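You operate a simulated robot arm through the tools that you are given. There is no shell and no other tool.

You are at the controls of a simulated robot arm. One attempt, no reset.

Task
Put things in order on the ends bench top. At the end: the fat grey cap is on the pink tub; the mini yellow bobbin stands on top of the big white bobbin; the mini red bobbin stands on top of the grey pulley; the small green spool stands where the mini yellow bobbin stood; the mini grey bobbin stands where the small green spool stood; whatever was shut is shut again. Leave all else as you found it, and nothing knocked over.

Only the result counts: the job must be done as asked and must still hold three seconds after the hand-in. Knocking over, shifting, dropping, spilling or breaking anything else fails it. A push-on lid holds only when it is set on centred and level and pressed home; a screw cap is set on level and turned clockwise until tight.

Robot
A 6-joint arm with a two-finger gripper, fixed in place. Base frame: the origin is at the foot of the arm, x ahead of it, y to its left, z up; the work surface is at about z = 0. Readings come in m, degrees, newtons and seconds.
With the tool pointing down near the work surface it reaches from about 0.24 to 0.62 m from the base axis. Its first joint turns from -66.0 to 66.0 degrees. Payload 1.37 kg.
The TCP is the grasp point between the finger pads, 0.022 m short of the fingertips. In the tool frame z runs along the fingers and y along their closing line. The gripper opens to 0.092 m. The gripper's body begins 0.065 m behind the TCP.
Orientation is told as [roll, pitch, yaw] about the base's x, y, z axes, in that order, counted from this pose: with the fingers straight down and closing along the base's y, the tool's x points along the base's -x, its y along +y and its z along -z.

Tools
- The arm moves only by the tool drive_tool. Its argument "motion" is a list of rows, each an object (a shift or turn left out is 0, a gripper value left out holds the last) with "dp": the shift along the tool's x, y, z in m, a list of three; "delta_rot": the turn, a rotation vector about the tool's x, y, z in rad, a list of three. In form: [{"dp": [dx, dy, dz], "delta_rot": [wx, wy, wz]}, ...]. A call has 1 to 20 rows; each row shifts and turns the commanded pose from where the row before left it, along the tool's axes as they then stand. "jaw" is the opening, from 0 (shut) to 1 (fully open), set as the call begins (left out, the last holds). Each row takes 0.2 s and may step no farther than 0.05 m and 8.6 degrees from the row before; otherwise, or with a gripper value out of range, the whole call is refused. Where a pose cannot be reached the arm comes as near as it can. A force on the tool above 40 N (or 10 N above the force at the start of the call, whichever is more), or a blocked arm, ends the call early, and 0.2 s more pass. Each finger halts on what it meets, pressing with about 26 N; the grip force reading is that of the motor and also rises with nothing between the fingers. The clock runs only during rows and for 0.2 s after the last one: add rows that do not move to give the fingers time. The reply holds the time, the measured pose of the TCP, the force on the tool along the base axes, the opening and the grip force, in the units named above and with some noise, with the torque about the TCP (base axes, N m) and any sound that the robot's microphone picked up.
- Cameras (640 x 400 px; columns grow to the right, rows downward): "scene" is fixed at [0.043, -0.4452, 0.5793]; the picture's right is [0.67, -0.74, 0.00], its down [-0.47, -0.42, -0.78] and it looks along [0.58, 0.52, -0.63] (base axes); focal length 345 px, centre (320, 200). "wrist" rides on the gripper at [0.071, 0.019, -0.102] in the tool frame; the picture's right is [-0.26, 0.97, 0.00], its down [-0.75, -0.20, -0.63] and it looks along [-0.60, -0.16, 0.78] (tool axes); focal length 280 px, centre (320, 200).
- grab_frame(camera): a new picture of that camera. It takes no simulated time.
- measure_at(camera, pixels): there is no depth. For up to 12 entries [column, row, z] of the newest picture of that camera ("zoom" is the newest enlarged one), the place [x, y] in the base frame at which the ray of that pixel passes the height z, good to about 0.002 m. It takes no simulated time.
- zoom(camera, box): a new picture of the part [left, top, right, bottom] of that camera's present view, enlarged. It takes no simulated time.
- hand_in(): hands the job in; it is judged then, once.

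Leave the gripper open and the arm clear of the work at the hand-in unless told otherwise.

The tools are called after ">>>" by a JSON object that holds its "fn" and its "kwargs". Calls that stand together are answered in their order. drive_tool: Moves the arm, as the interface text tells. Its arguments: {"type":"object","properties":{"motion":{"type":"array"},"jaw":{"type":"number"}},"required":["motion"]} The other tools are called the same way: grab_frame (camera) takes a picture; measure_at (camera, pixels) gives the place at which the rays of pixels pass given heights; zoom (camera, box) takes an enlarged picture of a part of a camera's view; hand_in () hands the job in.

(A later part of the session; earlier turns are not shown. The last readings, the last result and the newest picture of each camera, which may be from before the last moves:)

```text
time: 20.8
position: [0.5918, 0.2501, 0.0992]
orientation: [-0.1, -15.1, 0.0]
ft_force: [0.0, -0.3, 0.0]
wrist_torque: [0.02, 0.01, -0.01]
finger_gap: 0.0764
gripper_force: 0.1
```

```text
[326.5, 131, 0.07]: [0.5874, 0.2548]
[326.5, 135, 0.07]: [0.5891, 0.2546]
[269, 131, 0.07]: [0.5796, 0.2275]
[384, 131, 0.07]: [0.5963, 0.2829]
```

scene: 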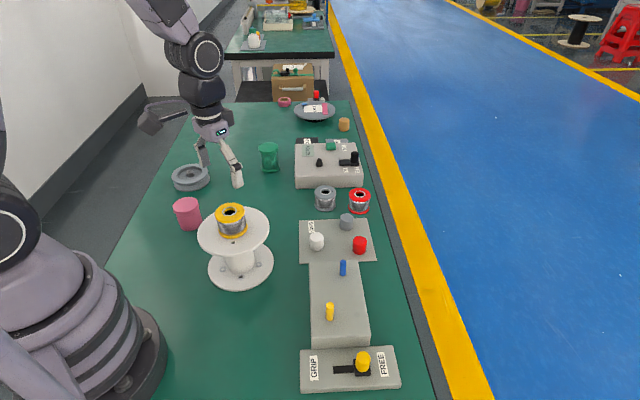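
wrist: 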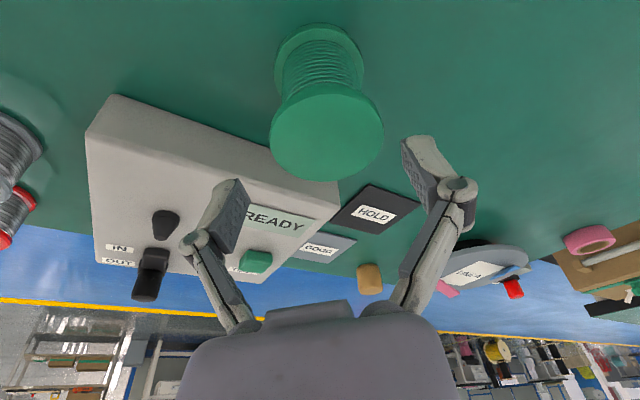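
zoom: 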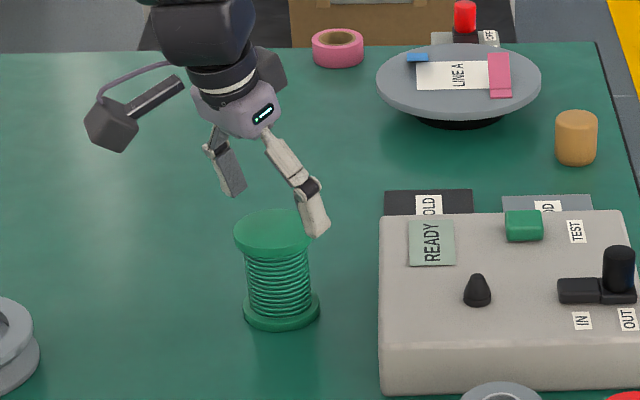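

Green centre ≈ (0.591, 0.254). I shift +3 mm in y and descend to TCP z≈0.058, gripping the top flange, then close.

>>> {"fn": "drive_tool", "kwargs": {"motion": [{"dp": [0.0052, 0.003, 0.0193]}, {"dp": [0.0052, 0, 0.0193]}, {}]}}

>>> {"fn": "grab_frame", "kwargs": {"camera": "wrist"}}

>>> {"fn": "zoom", "kwargs": {"camera": "scene", "box": [230, 110, 330, 190]}}

```text
time: 21.6
position: [0.5918, 0.2529, 0.0585]
orientation: [-0.2, -15.1, 0.1]
ft_force: [-0.6, -0.4, 0.6]
wrist_torque: [-0.02, 0.0, 0.03]
finger_gap: 0.0763
gripper_force: 0.1
```

```text
taken
```

wrist: 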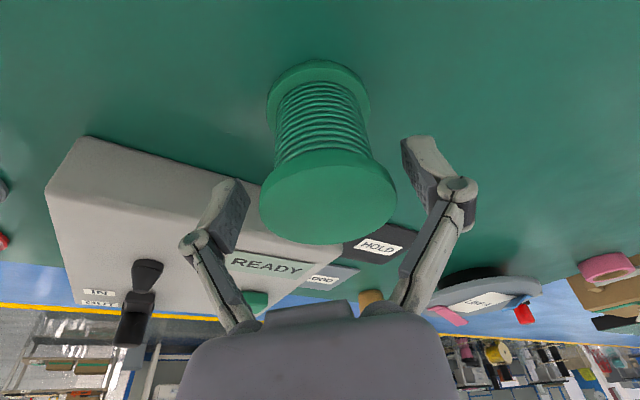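

```text
5.00 times, centred on (280, 150) of scene
```

zoom: 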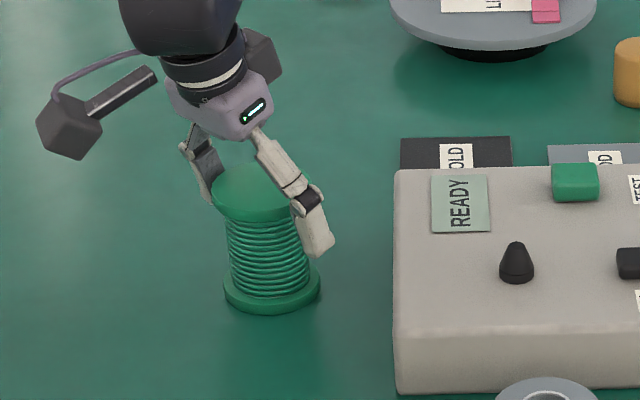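

Fingers straddle the top flange. I measure the centre once more, then close.

>>> {"fn": "measure_at", "kwargs": {"camera": "wrist", "pixels": [[328, 196, 0.07], [328, 200, 0.07], [318, 85, 0.008]]}}

>>> {"fn": "drive_tool", "kwargs": {"motion": [{}, {}, {}, {}], "jaw": 0.4}}

>>> {"fn": "grab_frame", "kwargs": {"camera": "wrist"}}

```text
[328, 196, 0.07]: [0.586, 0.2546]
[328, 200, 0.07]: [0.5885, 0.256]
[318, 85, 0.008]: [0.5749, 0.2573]
```

```text
time: 22.6
position: [0.5921, 0.2531, 0.0589]
orientation: [0.1, -15.2, 0.0]
ft_force: [-1.0, 5.0, 6.7]
wrist_torque: [0.07, 0.01, 0.0]
finger_gap: 0.0556
gripper_force: 25.5
```

```text
taken
```

wrist: 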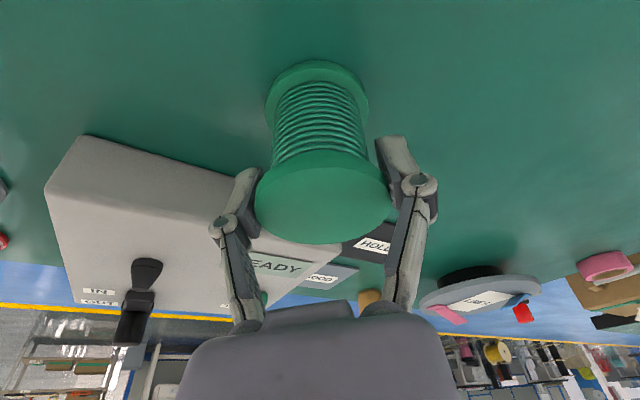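

Gripped (gap 0.0556). Lifting straight up about 0.12 m.

>>> {"fn": "drive_tool", "kwargs": {"motion": [{"dp": [-0.0026, 0, -0.0097]}, {"dp": [-0.0078, 0, -0.029]}, {"dp": [-0.0104, 0, -0.0386]}, {"dp": [-0.0104, 0, -0.0386]}, {}]}}

>>> {"fn": "grab_frame", "kwargs": {"camera": "wrist"}}

>>> {"fn": "zoom", "kwargs": {"camera": "scene", "box": [210, 60, 330, 190]}}

```text
time: 23.8
position: [0.5925, 0.2518, 0.1792]
orientation: [-0.1, -15.0, 0.0]
ft_force: [0.3, -1.2, -1.2]
wrist_torque: [-0.01, 0.01, 0.0]
finger_gap: 0.0551
gripper_force: 25.4
```

```text
taken
```

wrist: 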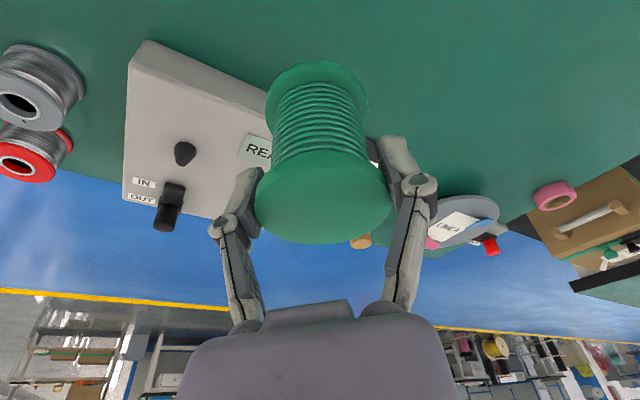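

```text
3.08 times, centred on (270, 125) of scene
```

zoom: 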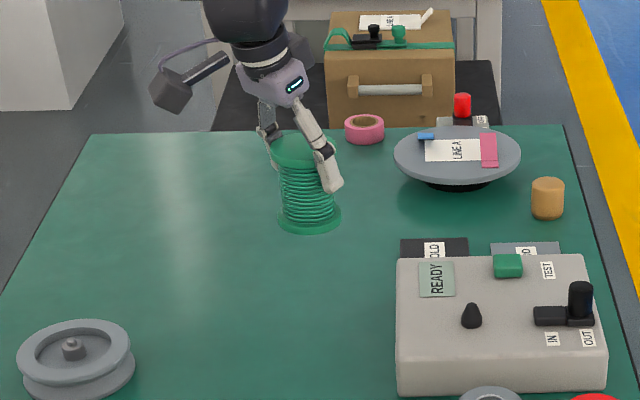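

Held steadily. Moving level to above yellow's old spot (TCP target ≈ 0.507, 0.102), then down to leave ~1 cm gap.

>>> {"fn": "drive_tool", "kwargs": {"motion": [{"dp": [0.0205, -0.0376, -0.0055]}, {"dp": [0.0205, -0.0376, -0.0055]}, {"dp": [0.0205, -0.0376, -0.0055]}, {"dp": [0.0205, -0.0376, -0.0055]}, {"dp": [0.0104, 0, 0.0386]}, {"dp": [0.0104, 0, 0.0386]}, {"dp": [0.0078, 0, 0.029]}, {}]}}

>>> {"fn": "zoom", "kwargs": {"camera": "scene", "box": [245, 155, 325, 215]}}

>>> {"fn": "grab_frame", "kwargs": {"camera": "wrist"}}

```text
time: 25.6
position: [0.5085, 0.1027, 0.0692]
orientation: [0.0, -15.1, 0.0]
ft_force: [0.7, -0.5, -1.7]
wrist_torque: [-0.01, 0.02, 0.0]
finger_gap: 0.0553
gripper_force: 26.4
```

```text
6.67 times, centred on (285, 185) of scene
```

zoom: 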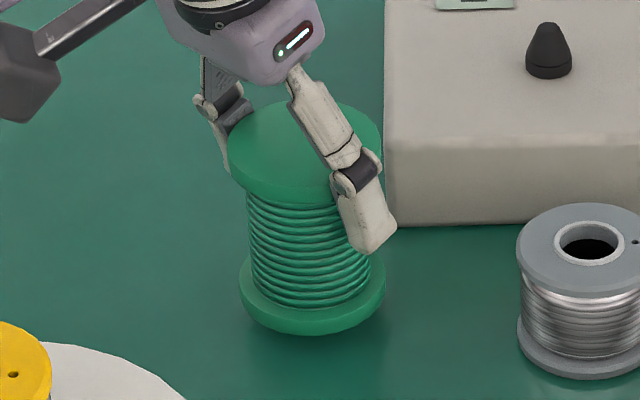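

```text
taken
```

wrist: 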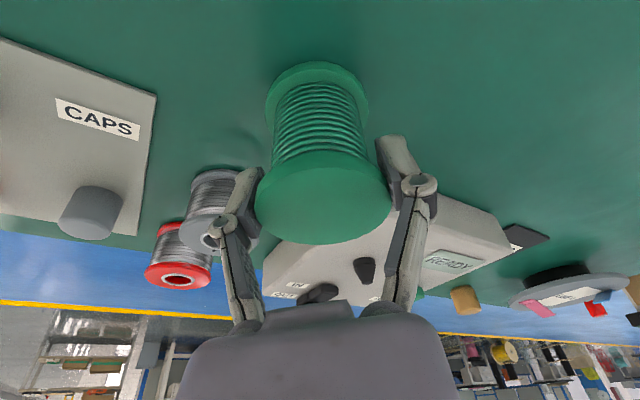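

Projected base lands at scene ≈(284, 208 bottom edge), matching yellow's old base (283.7, 208.1). Lowering to contact.

>>> {"fn": "drive_tool", "kwargs": {"motion": [{"dp": [0.0013, 0, 0.0048]}, {"dp": [0.0008, 0, 0.0029]}, {}]}}

>>> {"fn": "drive_tool", "kwargs": {"motion": [{"dp": [0.00026, 0, 0.00097]}, {}]}}

>>> {"fn": "drive_tool", "kwargs": {"motion": [{"dp": [0.00026, 0, 0.00097]}, {}]}}

```text
time: 26.4
position: [0.5061, 0.103, 0.0621]
orientation: [-0.1, -15.1, 0.1]
ft_force: [0.3, 0.4, -0.9]
wrist_torque: [0.01, 0.0, 0.0]
finger_gap: 0.0555
gripper_force: 25.9
```

```text
time: 27.0
position: [0.5069, 0.1029, 0.0607]
orientation: [-0.1, -15.0, 0.0]
ft_force: [-0.9, -0.2, -2.4]
wrist_torque: [0.02, 0.01, 0.02]
finger_gap: 0.0551
gripper_force: 26.1
```

```text
time: 27.6
position: [0.5067, 0.1035, 0.0596]
orientation: [-0.1, -15.2, 0.0]
ft_force: [-0.2, -0.1, -1.3]
wrist_torque: [0.05, -0.04, 0.01]
finger_gap: 0.0553
gripper_force: 25.9
```

>>> {"fn": "drive_tool", "kwargs": {"motion": [{"dp": [0.00026, 0, 0.00097]}, {}]}}

>>> {"fn": "zoom", "kwargs": {"camera": "scene", "box": [245, 155, 325, 215]}}

```text
time: 28.2
position: [0.5054, 0.1031, 0.0597]
orientation: [-0.2, -15.0, 0.0]
ft_force: [-3.0, 1.4, 6.2]
wrist_torque: [-0.13, 0.12, -0.1]
finger_gap: 0.0554
gripper_force: 26.0
```

```text
6.67 times, centred on (285, 185) of scene
```

zoom: 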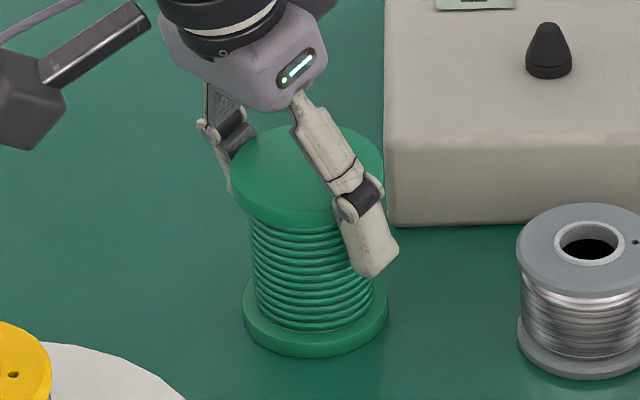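

Contact (force +6 N); base at scene ≈(284.3, bottom 208.5) – within ~1.5 mm of yellow's old place. Opening, then rising vertically.

>>> {"fn": "drive_tool", "kwargs": {"motion": [{"dp": [-0.0001, 0, -0.0005]}, {}, {}, {}, {}], "jaw": 0.85}}

>>> {"fn": "drive_tool", "kwargs": {"motion": [{"dp": [-0.0052, 0, -0.0193]}, {"dp": [-0.0104, 0, -0.0386]}, {"dp": [-0.0104, 0, -0.0386]}, {"dp": [-0.0052, 0, -0.0193]}]}}

>>> {"fn": "zoom", "kwargs": {"camera": "scene", "box": [245, 155, 325, 215]}}

>>> {"fn": "grab_frame", "kwargs": {"camera": "wrist"}}

```text
time: 29.4
position: [0.507, 0.1035, 0.0593]
orientation: [-0.1, -15.1, 0.0]
ft_force: [-0.1, -0.1, -0.5]
wrist_torque: [-0.01, 0.01, 0.0]
finger_gap: 0.0783
gripper_force: 0.1
```

```text
time: 30.4
position: [0.5067, 0.1032, 0.1783]
orientation: [-0.1, -15.1, 0.1]
ft_force: [0.2, 0.2, 0.0]
wrist_torque: [0.01, 0.0, 0.0]
finger_gap: 0.078
gripper_force: 0.0
```

```text
6.67 times, centred on (285, 185) of scene
```

zoom: 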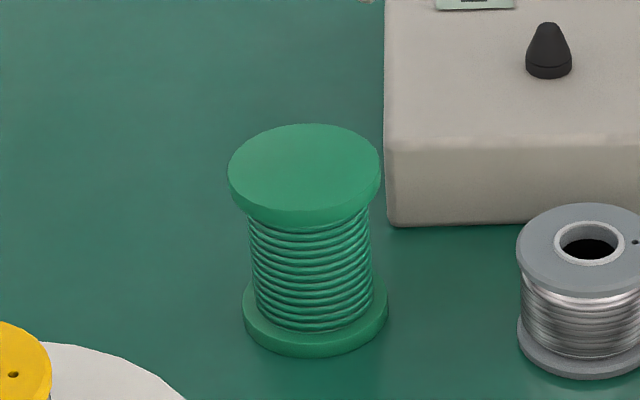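

```text
taken
```

wrist: 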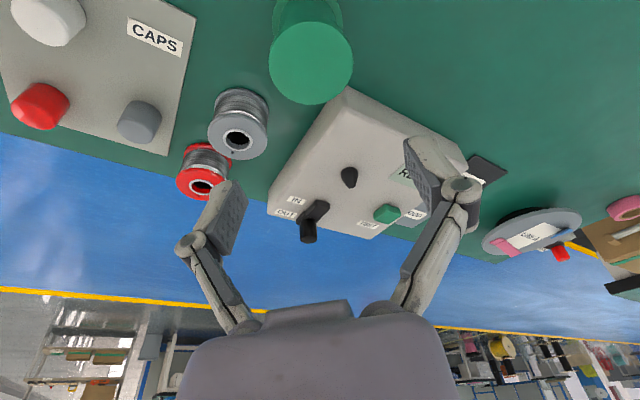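

Green stands on yellow's old spot. Next the grey bobbin at ≈(0.570,0.0105), keeping the 15° tilt (needed for its destination). Hover at z≈0.10 first.

>>> {"fn": "drive_tool", "kwargs": {"motion": [{"dp": [-0.0203, -0.0308, 0.0054]}, {"dp": [-0.0203, -0.0308, 0.0054]}, {"dp": [-0.0203, -0.0308, 0.0054]}, {"dp": [0.0101, 0, 0.0377]}, {"dp": [0.0101, 0, 0.0377]}, {}], "jaw": 0.83}}

>>> {"fn": "grab_frame", "kwargs": {"camera": "wrist"}}

>>> {"fn": "zoom", "kwargs": {"camera": "scene", "box": [280, 150, 380, 230]}}

```text
time: 31.8
position: [0.5688, 0.0113, 0.1015]
orientation: [-0.1, -15.2, 0.0]
ft_force: [-0.2, 0.7, -0.7]
wrist_torque: [0.02, 0.0, 0.02]
finger_gap: 0.0762
gripper_force: 0.1
```

```text
taken
```

wrist: 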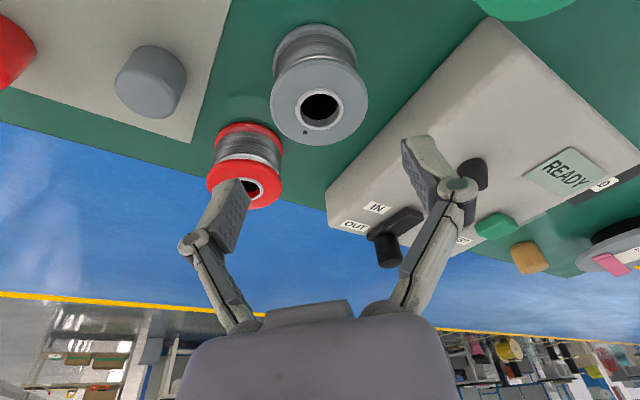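

```text
5.00 times, centred on (330, 190) of scene
```

zoom: 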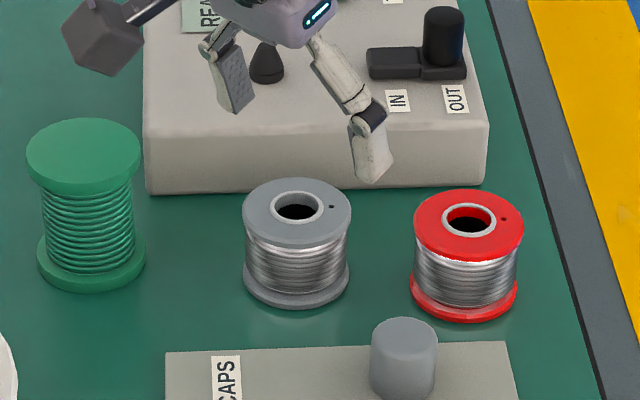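

Measure grey's hole centre (319,108), red's (252,187), and the cap top (152,80).

>>> {"fn": "measure_at", "kwargs": {"camera": "wrist", "pixels": [[319.5, 108.5, 0.045], [271, 100, 0.045], [368, 100, 0.045], [252, 188, 0.045], [331, 190, 0.045], [484, 22, 0.045]]}}

```text
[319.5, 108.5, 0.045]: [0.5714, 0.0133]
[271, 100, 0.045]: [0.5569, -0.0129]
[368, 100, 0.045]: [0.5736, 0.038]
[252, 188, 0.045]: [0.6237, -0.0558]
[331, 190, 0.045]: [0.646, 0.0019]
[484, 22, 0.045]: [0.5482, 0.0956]
```

Grey ≈ (0.570, 0.012); aligned. Descending to TCP z≈0.030.

>>> {"fn": "drive_tool", "kwargs": {"motion": [{"dp": [0.0065, 0.0008, 0.0242]}, {"dp": [0.0065, 0, 0.0242]}, {"dp": [0.0054, 0, 0.0202]}, {}]}}

>>> {"fn": "grab_frame", "kwargs": {"camera": "wrist"}}

>>> {"fn": "zoom", "kwargs": {"camera": "scene", "box": [280, 150, 380, 230]}}

```text
time: 32.8
position: [0.5695, 0.0105, 0.0301]
orientation: [-0.1, -15.1, 0.0]
ft_force: [0.0, -1.0, -0.7]
wrist_torque: [0.01, -0.02, -0.02]
finger_gap: 0.0764
gripper_force: 0.0
```

```text
taken
```

wrist: 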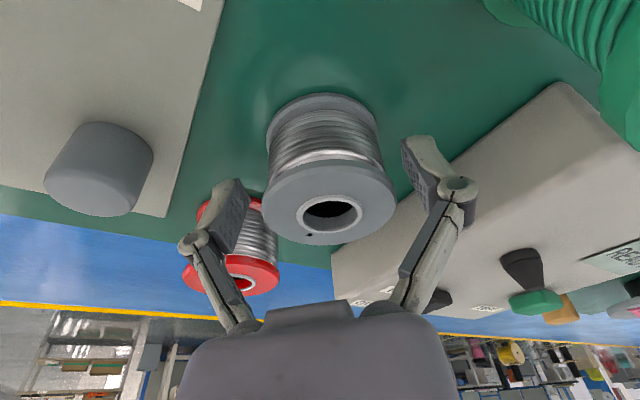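

```text
5.00 times, centred on (330, 190) of scene
```

zoom: 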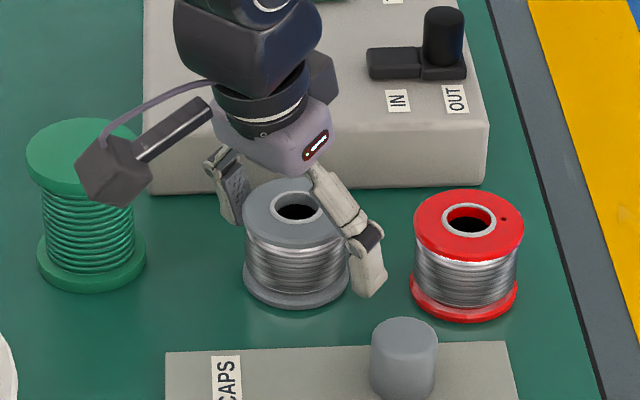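

Well straddled; closing.

>>> {"fn": "drive_tool", "kwargs": {"motion": [{}, {}, {}, {}], "jaw": 0.4}}

>>> {"fn": "drive_tool", "kwargs": {"motion": [{"dp": [-0.0026, 0, -0.0097]}, {"dp": [-0.0078, 0, -0.029]}, {"dp": [-0.0104, 0, -0.0386]}, {"dp": [-0.0104, 0, -0.0386]}, {}]}}

>>> {"fn": "grab_frame", "kwargs": {"camera": "wrist"}}

>>> {"fn": "grab_frame", "kwargs": {"camera": "scene"}}

```text
time: 33.8
position: [0.5702, 0.0113, 0.0309]
orientation: [0.0, -15.1, 0.0]
ft_force: [-0.5, 5.2, 4.0]
wrist_torque: [-0.03, 0.03, -0.01]
finger_gap: 0.0536
gripper_force: 25.8
```

```text
time: 35.0
position: [0.569, 0.0108, 0.149]
orientation: [-0.2, -15.1, 0.0]
ft_force: [0.1, 0.6, -1.6]
wrist_torque: [-0.01, -0.01, 0.02]
finger_gap: 0.0538
gripper_force: 26.1
```

```text
taken
```

wrist: 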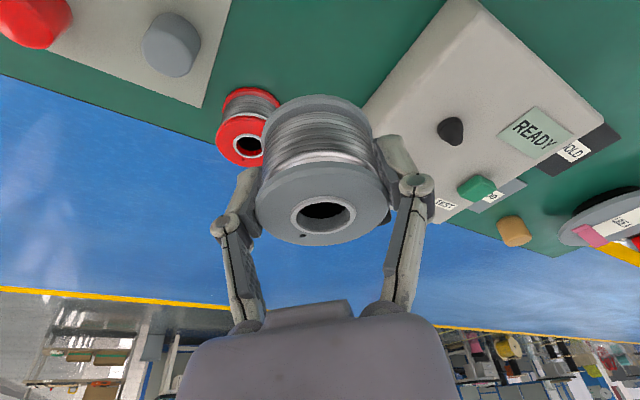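

```text
taken
```

scene: 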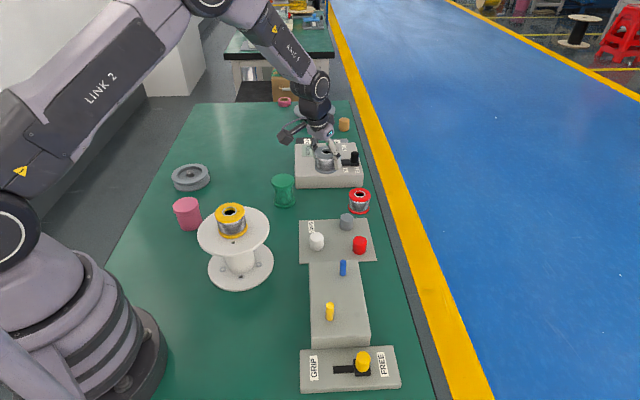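

Lifted cleanly. Carrying it at z≈0.15 to green's old spot (TCP target 0.593, 0.254), then down to about 1.5 cm above the bench.

>>> {"fn": "drive_tool", "kwargs": {"motion": [{"dp": [-0.0039, 0.0406, 0.001]}, {"dp": [-0.0039, 0.0406, 0.001]}, {"dp": [-0.0039, 0.0406, 0.001]}, {"dp": [-0.0039, 0.0406, 0.001]}, {"dp": [-0.0039, 0.0406, 0.001]}, {"dp": [-0.0039, 0.0406, 0.001]}, {}, {"dp": [0.0104, 0, 0.0386]}, {"dp": [0.0104, 0, 0.0386]}, {"dp": [0.0065, 0, 0.0241]}, {}]}}

>>> {"fn": "zoom", "kwargs": {"camera": "scene", "box": [250, 130, 310, 180]}}

>>> {"fn": "grab_frame", "kwargs": {"camera": "wrist"}}

```text
time: 37.4
position: [0.5937, 0.2562, 0.0462]
orientation: [-0.1, -15.0, 0.0]
ft_force: [-0.8, 0.6, -0.4]
wrist_torque: [-0.02, 0.0, 0.02]
finger_gap: 0.0537
gripper_force: 25.6
```

```text
8.00 times, centred on (280, 155) of scene
```

zoom: 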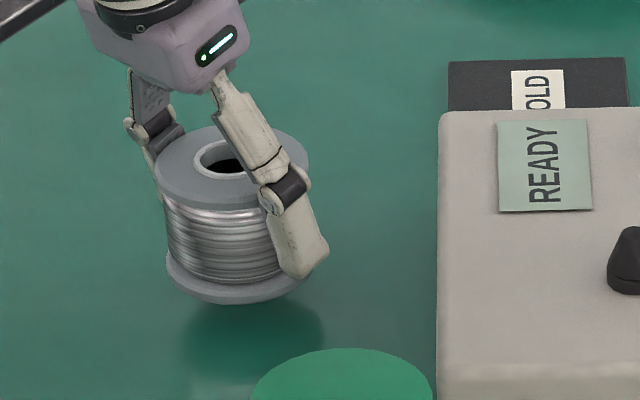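

```text
taken
```

wrist: 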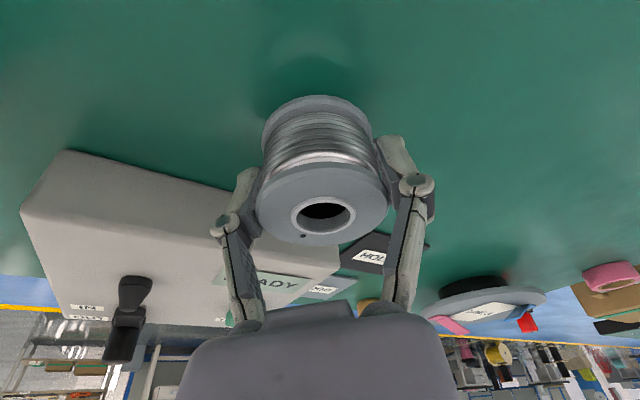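

Projected landing is within a few mm. Lowering 12 mm more before a fine check.

>>> {"fn": "drive_tool", "kwargs": {"motion": [{"dp": [0.0016, 0, 0.0058]}, {"dp": [0.0015, 0, 0.0056]}, {}]}}

>>> {"fn": "zoom", "kwargs": {"camera": "scene", "box": [250, 130, 310, 180]}}

```text
time: 38.2
position: [0.5936, 0.2553, 0.0336]
orientation: [-0.1, -15.1, 0.0]
ft_force: [-0.1, 0.0, -0.8]
wrist_torque: [0.02, 0.01, -0.01]
finger_gap: 0.0538
gripper_force: 25.5
```

```text
8.00 times, centred on (280, 155) of scene
```

zoom: 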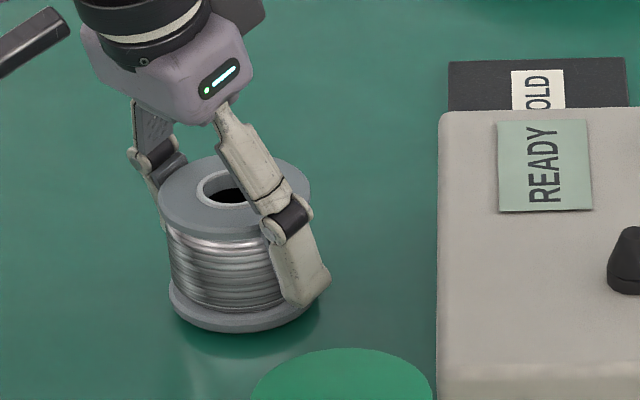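

Centre x matches (243); bottom will be ~3 zoom-px high (~2 mm). I nudge 2 mm toward the camera and lower to contact.

>>> {"fn": "drive_tool", "kwargs": {"motion": [{"dp": [0.0017, -0.0013, 0.0005]}, {"dp": [0.00026, 0, 0.00097]}, {}]}}

>>> {"fn": "drive_tool", "kwargs": {"motion": [{"dp": [0.00026, 0, 0.00097]}, {}]}}

```text
time: 39.0
position: [0.5917, 0.253, 0.0313]
orientation: [0.0, -15.0, 0.0]
ft_force: [0.6, -0.1, -0.8]
wrist_torque: [-0.02, 0.04, -0.03]
finger_gap: 0.0538
gripper_force: 26.2
```

```text
time: 39.6
position: [0.5923, 0.2529, 0.0311]
orientation: [-0.1, -15.1, -0.1]
ft_force: [-1.0, -0.4, -0.9]
wrist_torque: [-0.02, 0.01, 0.03]
finger_gap: 0.0538
gripper_force: 25.8
```

>>> {"fn": "drive_tool", "kwargs": {"motion": [{"dp": [0.00026, 0, 0.00097]}, {}]}}

>>> {"fn": "zoom", "kwargs": {"camera": "scene", "box": [250, 130, 310, 180]}}

```text
time: 40.2
position: [0.5923, 0.2541, 0.0313]
orientation: [0.0, -15.1, 0.0]
ft_force: [-3.6, -3.2, 6.4]
wrist_torque: [-0.05, -0.09, -0.04]
finger_gap: 0.0543
gripper_force: 24.9
```

```text
8.00 times, centred on (280, 155) of scene
```

zoom: 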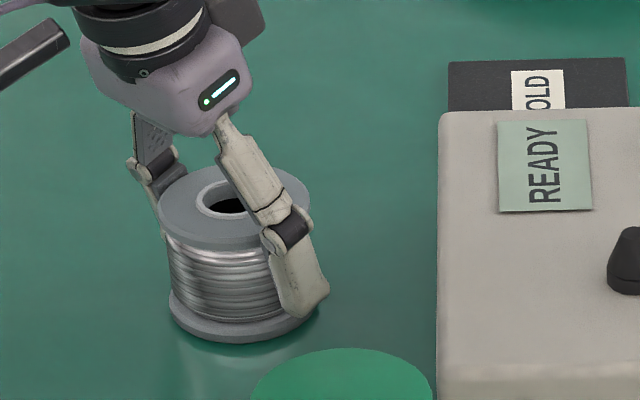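

Contact (+6 N); base bottom edge at zoom row 343, equal to green's. Releasing and rising.

>>> {"fn": "drive_tool", "kwargs": {"motion": [{"dp": [-0.0001, 0, -0.0005]}, {}, {}, {}, {}], "jaw": 0.8}}

>>> {"fn": "drive_tool", "kwargs": {"motion": [{"dp": [-0.0052, 0, -0.0193]}, {"dp": [-0.0104, 0, -0.0386]}, {"dp": [-0.0104, 0, -0.0386]}, {"dp": [-0.0078, 0, -0.029]}]}}

>>> {"fn": "zoom", "kwargs": {"camera": "scene", "box": [250, 130, 310, 180]}}

>>> {"fn": "grab_frame", "kwargs": {"camera": "wrist"}}

```text
time: 41.4
position: [0.5928, 0.2526, 0.0298]
orientation: [-0.1, -15.2, -0.1]
ft_force: [-1.1, -0.8, -0.1]
wrist_torque: [-0.02, -0.02, -0.01]
finger_gap: 0.0736
gripper_force: 0.0
```

```text
time: 42.4
position: [0.5939, 0.2523, 0.1613]
orientation: [-0.1, -15.0, 0.1]
ft_force: [0.1, 0.1, -0.5]
wrist_torque: [0.04, -0.01, -0.01]
finger_gap: 0.0735
gripper_force: 0.0
```

```text
8.00 times, centred on (280, 155) of scene
```

zoom: 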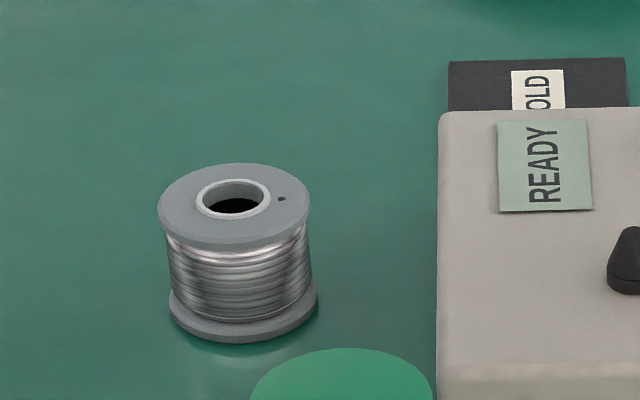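

```text
taken
```

wrist: 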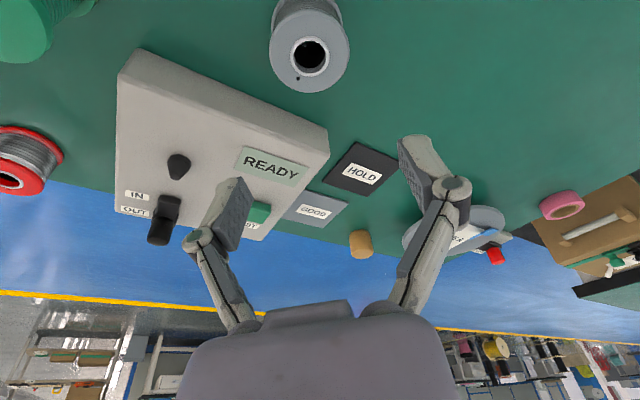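

Grey bobbin stands at green's old spot. Next red at ≈(0.621,-0.058): moving across at z 0.16 then down to 0.10.

>>> {"fn": "drive_tool", "kwargs": {"motion": [{"dp": [-0.0037, -0.0445, 0.001]}, {"dp": [-0.0037, -0.0445, 0.001]}, {"dp": [-0.0037, -0.0445, 0.001]}, {"dp": [-0.0037, -0.0445, 0.001]}, {"dp": [-0.0037, -0.0445, 0.001]}, {"dp": [-0.0037, -0.0445, 0.001]}, {"dp": [-0.0037, -0.0445, 0.001]}, {"dp": [0.0078, 0, 0.029]}, {"dp": [0.0078, 0, 0.029]}, {}], "jaw": 0.83}}

>>> {"fn": "grab_frame", "kwargs": {"camera": "wrist"}}

>>> {"fn": "zoom", "kwargs": {"camera": "scene", "box": [300, 150, 400, 230]}}

```text
time: 44.6
position: [0.62, -0.06, 0.0996]
orientation: [-0.1, -15.0, -0.1]
ft_force: [-1.5, 0.0, 0.0]
wrist_torque: [0.02, 0.0, 0.01]
finger_gap: 0.0762
gripper_force: 0.1
```

```text
taken
```

wrist: 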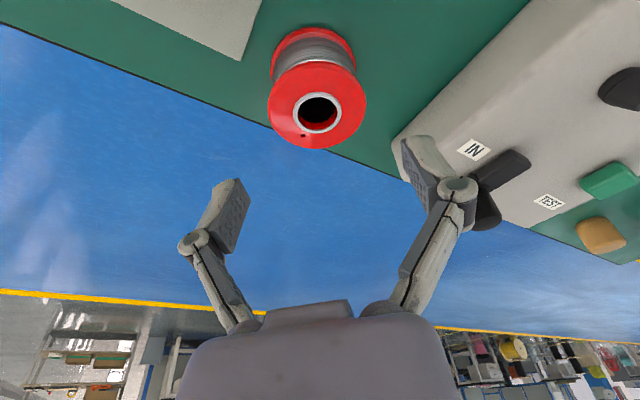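

```text
5.00 times, centred on (350, 190) of scene
```

zoom: 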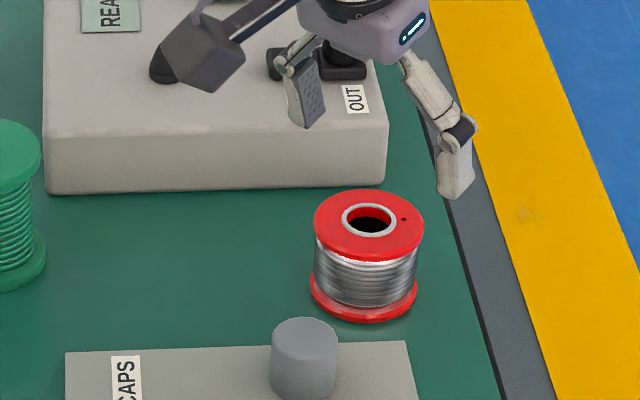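

Measuring red's hole (317,113) and the lever knob (485,215).

>>> {"fn": "measure_at", "kwargs": {"camera": "wrist", "pixels": [[317, 113, 0.045], [267, 105, 0.045], [366, 105, 0.045], [487, 215, 0.06], [487, 215, 0.08], [393, 145, 0.045]]}}

```text
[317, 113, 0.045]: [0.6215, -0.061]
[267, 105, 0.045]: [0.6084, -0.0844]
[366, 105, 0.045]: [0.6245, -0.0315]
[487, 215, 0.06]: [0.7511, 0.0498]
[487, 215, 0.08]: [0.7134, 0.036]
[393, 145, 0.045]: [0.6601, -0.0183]
```

Red centred under the tool; box corner stays 3 cm away. Descending to TCP z≈0.040 and closing on the top flange.

>>> {"fn": "drive_tool", "kwargs": {"motion": [{"dp": [0.0078, 0, 0.029]}, {"dp": [0.0078, 0, 0.029]}, {}]}}

>>> {"fn": "grab_frame", "kwargs": {"camera": "wrist"}}

>>> {"fn": "zoom", "kwargs": {"camera": "scene", "box": [300, 150, 400, 230]}}

```text
time: 45.4
position: [0.6193, -0.059, 0.0412]
orientation: [0.0, -15.1, 0.0]
ft_force: [0.2, -0.2, 0.5]
wrist_torque: [-0.02, 0.0, 0.01]
finger_gap: 0.0761
gripper_force: 0.1
```

```text
taken
```

wrist: 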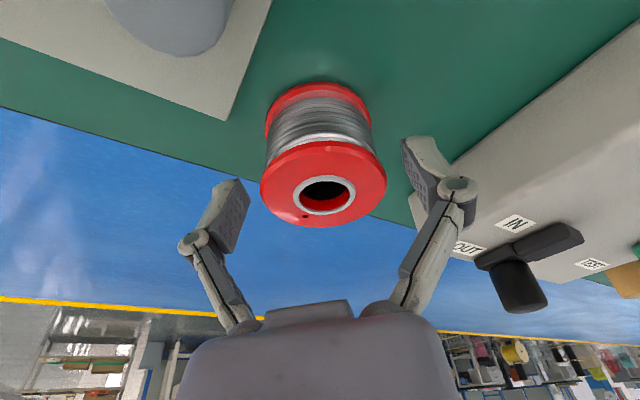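

```text
5.00 times, centred on (350, 190) of scene
```

zoom: 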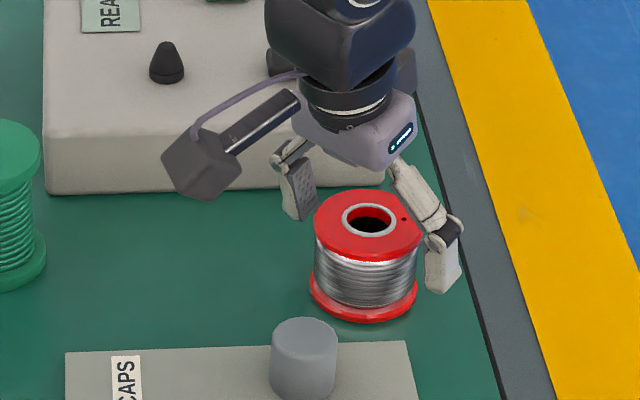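

Straddled properly; closing then lifting straight up.

>>> {"fn": "drive_tool", "kwargs": {"motion": [{}, {}, {}, {}], "jaw": 0.4}}

>>> {"fn": "drive_tool", "kwargs": {"motion": [{"dp": [-0.0026, 0, -0.0097]}, {"dp": [-0.0078, 0, -0.029]}, {"dp": [-0.0104, 0, -0.0386]}, {"dp": [-0.0104, 0, -0.0386]}, {}]}}

>>> {"fn": "grab_frame", "kwargs": {"camera": "wrist"}}

```text
time: 46.4
position: [0.6201, -0.059, 0.0408]
orientation: [-0.1, -15.1, 0.0]
ft_force: [-4.5, 4.3, 7.9]
wrist_torque: [-0.07, 0.06, -0.02]
finger_gap: 0.0545
gripper_force: 26.4
```

```text
time: 47.6
position: [0.6199, -0.0564, 0.1609]
orientation: [0.0, -15.1, 0.1]
ft_force: [-0.1, 0.6, -0.8]
wrist_torque: [-0.05, 0.02, 0.01]
finger_gap: 0.0544
gripper_force: 26.1
```

```text
taken
```

wrist: 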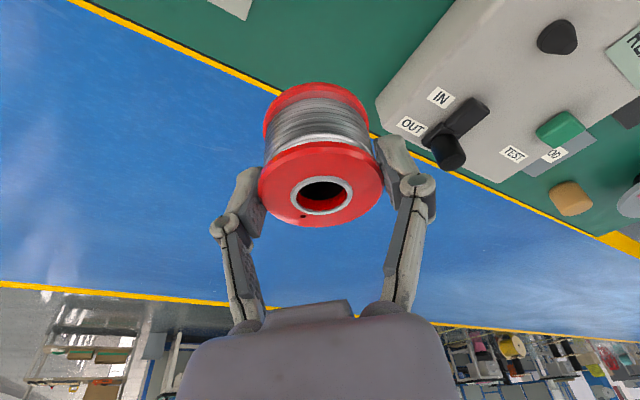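

Red held upright. Carrying it over to the pulley side (TCP ≈ 0.38, 0.33, 0.21), keeping the tilt so the bobbin stays upright.

>>> {"fn": "drive_tool", "kwargs": {"motion": [{"dp": [0.0219, 0.0387, -0.011]}, {"dp": [0.0219, 0.0387, -0.011]}, {"dp": [0.0219, 0.0387, -0.011]}, {"dp": [0.0219, 0.0387, -0.011]}, {"dp": [0.0219, 0.0387, -0.011]}, {"dp": [0.0219, 0.0387, -0.011]}, {"dp": [0.0219, 0.0387, -0.011]}, {"dp": [0.0219, 0.0387, -0.011]}, {"dp": [0.0219, 0.0387, -0.011]}, {"dp": [0.0219, 0.0387, -0.011]}, {}]}}

>>> {"fn": "grab_frame", "kwargs": {"camera": "wrist"}}

>>> {"fn": "grab_frame", "kwargs": {"camera": "scene"}}

```text
time: 50.0
position: [0.3761, 0.3274, 0.21]
orientation: [-0.2, -15.1, 0.0]
ft_force: [0.2, 0.2, 0.1]
wrist_torque: [-0.01, -0.01, 0.0]
finger_gap: 0.0542
gripper_force: 25.8
```

```text
taken
```

wrist: 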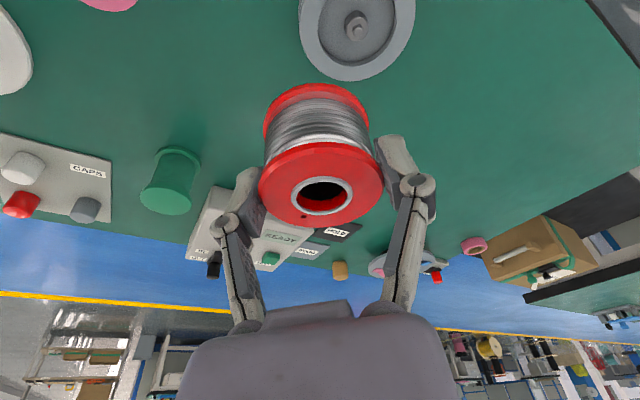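

```text
taken
```

scene: 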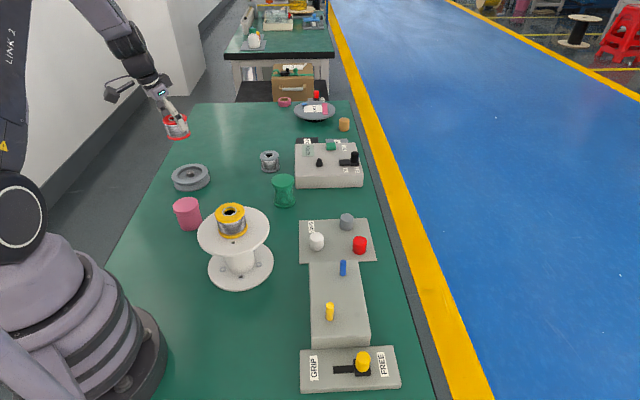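

Pulley hub seen at (357,27), close to the picture's edge. Backing 5 cm in x for a better view.

>>> {"fn": "drive_tool", "kwargs": {"motion": [{"dp": [0.0242, 0, -0.0065]}, {"dp": [0.0242, 0, -0.0065]}, {}]}}

>>> {"fn": "grab_frame", "kwargs": {"camera": "wrist"}}

>>> {"fn": "zoom", "kwargs": {"camera": "wrist", "box": [280, 0, 440, 110]}}

```text
time: 50.8
position: [0.3274, 0.3283, 0.2082]
orientation: [-0.1, -15.1, -0.1]
ft_force: [-0.5, 0.0, -0.8]
wrist_torque: [-0.02, 0.0, 0.0]
finger_gap: 0.0543
gripper_force: 25.6
```

```text
taken
```

wrist: 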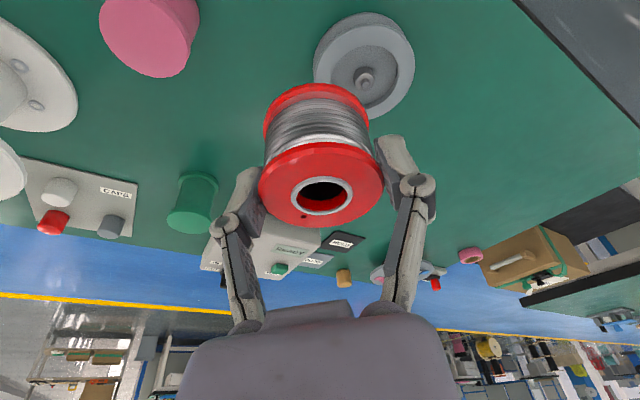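

```text
3.64 times, centred on (360, 55) of wrist
```

zoom: 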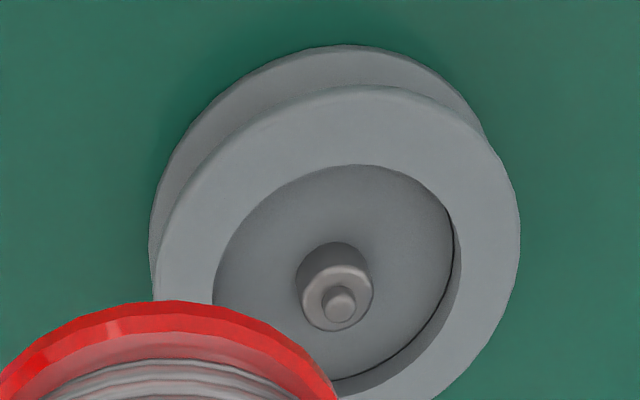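

I'll measure hub and rim points in this zoom at a few heights, plus the same in a scene zoom.

>>> {"fn": "measure_at", "kwargs": {"camera": "zoom", "pixels": [[337, 292, 0.03], [337, 292, 0.035], [337, 292, 0.04], [156, 275, 0.03], [519, 215, 0.03], [213, 290, 0.03], [460, 250, 0.03], [340, 302, 0.04]]}}

>>> {"fn": "zoom", "kwargs": {"camera": "scene", "box": [165, 155, 215, 195]}}

```text
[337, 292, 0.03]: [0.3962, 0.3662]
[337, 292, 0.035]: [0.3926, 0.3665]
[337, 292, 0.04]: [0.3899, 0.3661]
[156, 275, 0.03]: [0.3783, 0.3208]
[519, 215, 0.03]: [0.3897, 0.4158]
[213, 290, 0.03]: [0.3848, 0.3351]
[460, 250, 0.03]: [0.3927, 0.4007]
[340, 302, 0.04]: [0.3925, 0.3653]
```

```text
10.00 times, centred on (190, 175) of scene
```

zoom: 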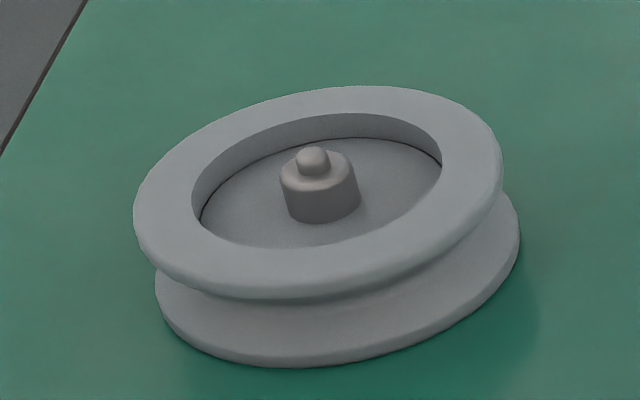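

Pulley geometry from scene: rim top ≈ 0.027, hub top ≈ 0.030, stub ≈ 0.037, hub Ø≈20 mm versus bobbin hole ≈ 21 mm. Measuring the hub from the scene and the held bobbin's hole offset from TCP.

>>> {"fn": "measure_at", "kwargs": {"camera": "scene", "pixels": [[189.7, 172.4, 0.03], [189.75, 173.2, 0.027], [190.4, 175.3, 0.02], [189.2, 170.3, 0.037]]}}

>>> {"fn": "zoom", "kwargs": {"camera": "wrist", "box": [250, 75, 390, 235]}}

>>> {"fn": "measure_at", "kwargs": {"camera": "wrist", "pixels": [[322, 195.5, 0.212], [322, 195.5, 0.21], [363, 81, 0.03], [364, 83, 0.037]]}}

```text
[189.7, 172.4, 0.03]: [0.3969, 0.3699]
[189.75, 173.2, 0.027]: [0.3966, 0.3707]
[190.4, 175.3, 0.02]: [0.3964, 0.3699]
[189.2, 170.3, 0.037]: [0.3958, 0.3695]
```

```text
2.50 times, centred on (320, 155) of wrist
```

zoom: 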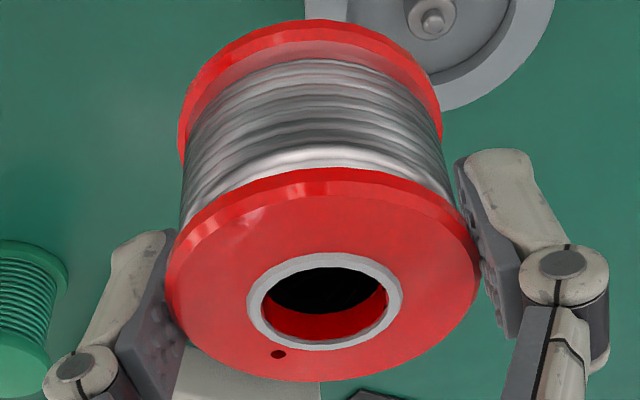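

```text
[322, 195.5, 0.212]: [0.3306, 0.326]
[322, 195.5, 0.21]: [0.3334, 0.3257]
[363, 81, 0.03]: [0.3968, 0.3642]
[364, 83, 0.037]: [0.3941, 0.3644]
```

Hub ≈ (0.3965, 0.367–0.370). Moving so the bobbin is above it (TCP ≈ 0.394, 0.3685), bottom ≈ 2 cm over the stub, then checking.

>>> {"fn": "drive_tool", "kwargs": {"motion": [{"dp": [-0.0322, 0.02, 0.0086]}, {"dp": [-0.0322, 0.02, 0.0086]}, {"dp": [0.0096, 0, 0.0357]}, {"dp": [0.0096, 0, 0.0357]}, {"dp": [0.0096, 0, 0.0357]}, {}]}}

>>> {"fn": "zoom", "kwargs": {"camera": "scene", "box": [160, 135, 220, 195]}}

>>> {"fn": "grab_frame", "kwargs": {"camera": "wrist"}}

```text
time: 52.2
position: [0.3954, 0.3685, 0.098]
orientation: [-0.1, -15.1, 0.1]
ft_force: [-0.5, -0.3, -0.1]
wrist_torque: [-0.03, 0.03, 0.0]
finger_gap: 0.0543
gripper_force: 26.0
```

```text
6.67 times, centred on (190, 165) of scene
```

zoom: 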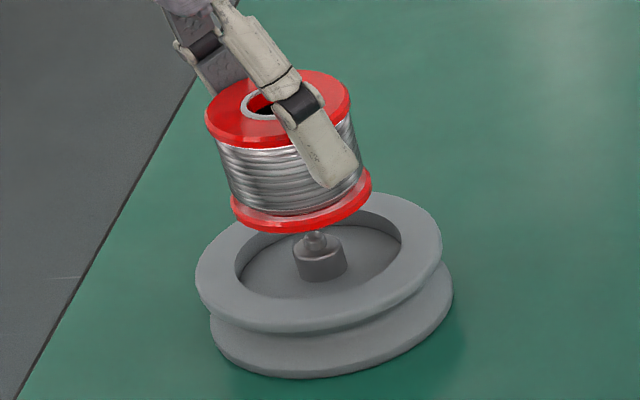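

```text
taken
```

wrist: 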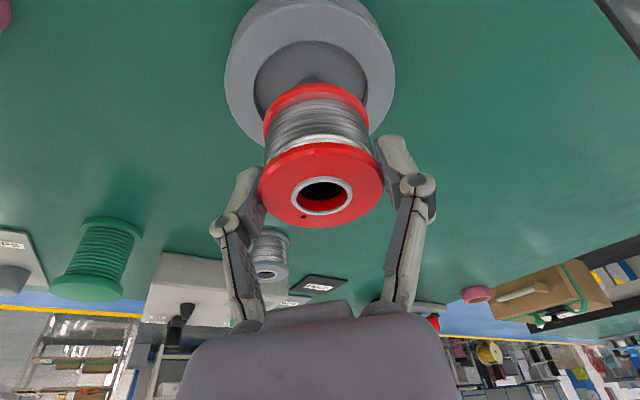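

Zooming into both views to check centring before lowering.

>>> {"fn": "zoom", "kwargs": {"camera": "wrist", "box": [220, 0, 400, 140]}}

>>> {"fn": "zoom", "kwargs": {"camera": "scene", "box": [170, 140, 210, 180]}}

```text
2.86 times, centred on (310, 70) of wrist
```

zoom: 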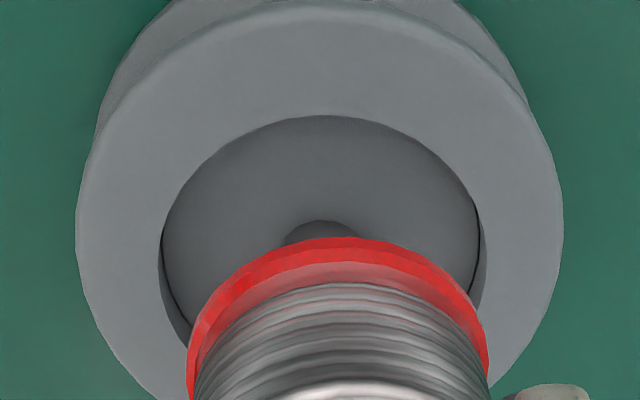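

```text
10.00 times, centred on (190, 160) of scene
```

zoom: 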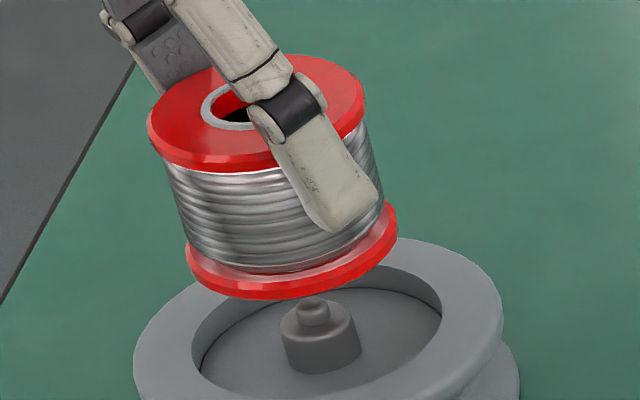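

Both views say the bobbin is ~2.7 mm too far from the camera along (0.74,0.67). Correcting by (−2.0, −1.8) mm and lowering 15 mm.

>>> {"fn": "drive_tool", "kwargs": {"motion": [{"dp": [0.0019, -0.0018, -0.0005]}, {"dp": [0.002, 0, 0.0073]}, {"dp": [0.002, 0, 0.0073]}, {}]}}

>>> {"fn": "zoom", "kwargs": {"camera": "wrist", "box": [220, 0, 400, 140]}}

>>> {"fn": "zoom", "kwargs": {"camera": "scene", "box": [170, 150, 210, 190]}}

```text
time: 53.2
position: [0.3919, 0.3676, 0.0831]
orientation: [0.0, -15.0, 0.0]
ft_force: [-0.2, 0.0, -1.3]
wrist_torque: [-0.01, 0.0, 0.0]
finger_gap: 0.0543
gripper_force: 25.6
```

```text
2.86 times, centred on (310, 70) of wrist
```

zoom: 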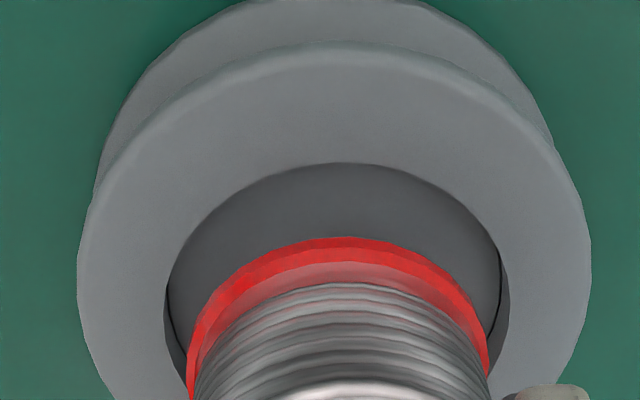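

```text
10.00 times, centred on (190, 170) of scene
```

zoom: 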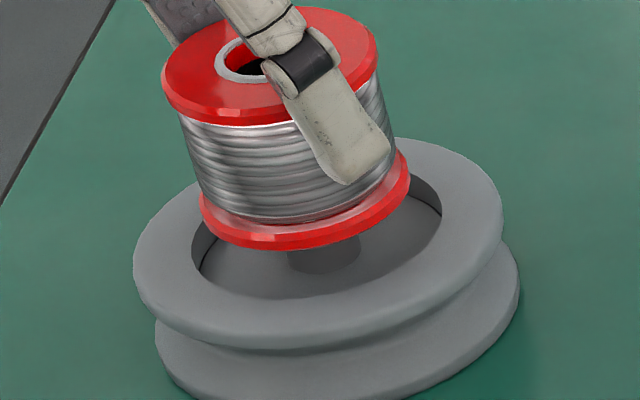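

Now centred to about 1 mm in both views. Lowering in small steps, watching force.

>>> {"fn": "drive_tool", "kwargs": {"motion": [{"dp": [0.0005, 0, 0.0019]}, {"dp": [0.0005, 0, 0.0019]}, {}]}}

>>> {"fn": "drive_tool", "kwargs": {"motion": [{"dp": [0.00026, 0, 0.00097]}, {}]}}

>>> {"fn": "drive_tool", "kwargs": {"motion": [{"dp": [0.00026, 0, 0.00097]}, {}]}}

```text
time: 54.0
position: [0.3939, 0.3667, 0.0794]
orientation: [-0.1, -15.1, 0.0]
ft_force: [0.3, -0.3, -1.8]
wrist_torque: [-0.02, 0.01, 0.02]
finger_gap: 0.0542
gripper_force: 26.2
```

```text
time: 54.6
position: [0.3942, 0.3672, 0.0774]
orientation: [-0.2, -15.0, -0.1]
ft_force: [0.2, 0.1, -0.9]
wrist_torque: [0.02, -0.01, 0.01]
finger_gap: 0.0544
gripper_force: 25.7
```

```text
time: 55.2
position: [0.3935, 0.3666, 0.0773]
orientation: [-0.1, -15.1, 0.0]
ft_force: [-0.1, -0.5, -1.4]
wrist_torque: [-0.03, -0.03, -0.01]
finger_gap: 0.0542
gripper_force: 26.2
```

No contact at bobbin bottom ≈ 0.036. Continuing down.

>>> {"fn": "drive_tool", "kwargs": {"motion": [{"dp": [0.00026, 0, 0.00097]}, {}]}}

>>> {"fn": "drive_tool", "kwargs": {"motion": [{"dp": [0.00026, 0, 0.00097]}, {}]}}

>>> {"fn": "drive_tool", "kwargs": {"motion": [{"dp": [0.00026, 0, 0.00097]}, {}]}}

>>> {"fn": "zoom", "kwargs": {"camera": "scene", "box": [170, 150, 210, 190]}}

```text
time: 55.8
position: [0.3926, 0.3663, 0.0779]
orientation: [-0.1, -15.0, 0.1]
ft_force: [0.5, -0.6, -1.0]
wrist_torque: [0.02, -0.01, 0.0]
finger_gap: 0.0544
gripper_force: 26.3
```

```text
time: 56.4
position: [0.3933, 0.3661, 0.0756]
orientation: [-0.1, -15.1, 0.0]
ft_force: [0.8, -0.3, -0.5]
wrist_torque: [-0.01, 0.03, 0.04]
finger_gap: 0.0544
gripper_force: 25.7
```

```text
time: 57.0
position: [0.3928, 0.3667, 0.0734]
orientation: [-0.1, -15.1, 0.0]
ft_force: [0.8, 0.1, -1.0]
wrist_torque: [0.05, -0.04, 0.01]
finger_gap: 0.0543
gripper_force: 25.7
```

```text
10.00 times, centred on (190, 170) of scene
```

zoom: 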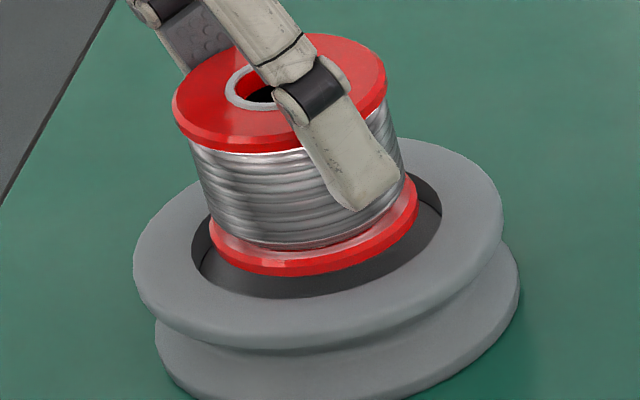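

Still free; bobbin bottom ≈ 0.033 (stub apparently within the hole). Continuing.

>>> {"fn": "drive_tool", "kwargs": {"motion": [{"dp": [0.00026, 0, 0.00097]}, {}]}}

>>> {"fn": "drive_tool", "kwargs": {"motion": [{"dp": [0.00026, 0, 0.00097]}, {}]}}

>>> {"fn": "drive_tool", "kwargs": {"motion": [{"dp": [0.00026, 0, 0.00097]}, {}]}}

```text
time: 57.6
position: [0.3934, 0.3673, 0.0724]
orientation: [-0.1, -15.1, 0.0]
ft_force: [0.0, -0.3, -1.2]
wrist_torque: [0.0, 0.02, -0.01]
finger_gap: 0.0542
gripper_force: 26.2
```

```text
time: 58.2
position: [0.3934, 0.3669, 0.0722]
orientation: [0.0, -15.0, 0.0]
ft_force: [1.0, -0.9, -1.2]
wrist_torque: [0.0, -0.02, 0.01]
finger_gap: 0.0542
gripper_force: 26.0
```

```text
time: 58.8
position: [0.3943, 0.3671, 0.0707]
orientation: [0.0, -15.0, 0.0]
ft_force: [-0.5, -2.2, 5.9]
wrist_torque: [-0.23, -0.03, -0.04]
finger_gap: 0.0545
gripper_force: 26.1
```

Contact (+6 N) at TCP z≈0.0705, i.e. bobbin bottom ≈ 0.029, about rim/hub level. Looking before releasing.

>>> {"fn": "zoom", "kwargs": {"camera": "scene", "box": [170, 150, 210, 190]}}

>>> {"fn": "zoom", "kwargs": {"camera": "wrist", "box": [200, 0, 440, 240]}}

```text
10.00 times, centred on (190, 170) of scene
```

zoom: 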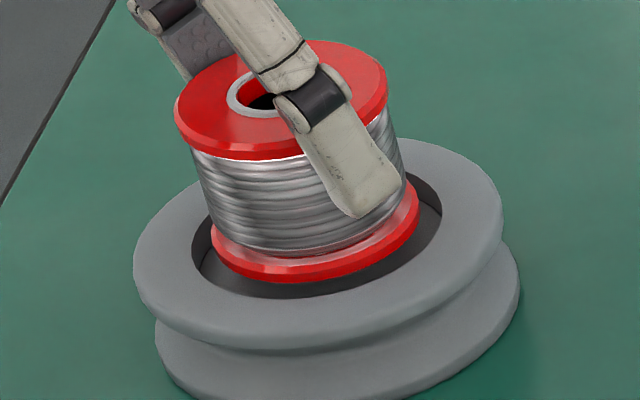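

```text
1.67 times, centred on (320, 120) of wrist
```

zoom: 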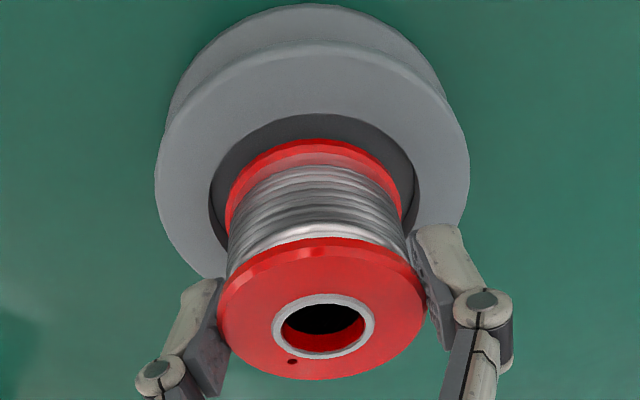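

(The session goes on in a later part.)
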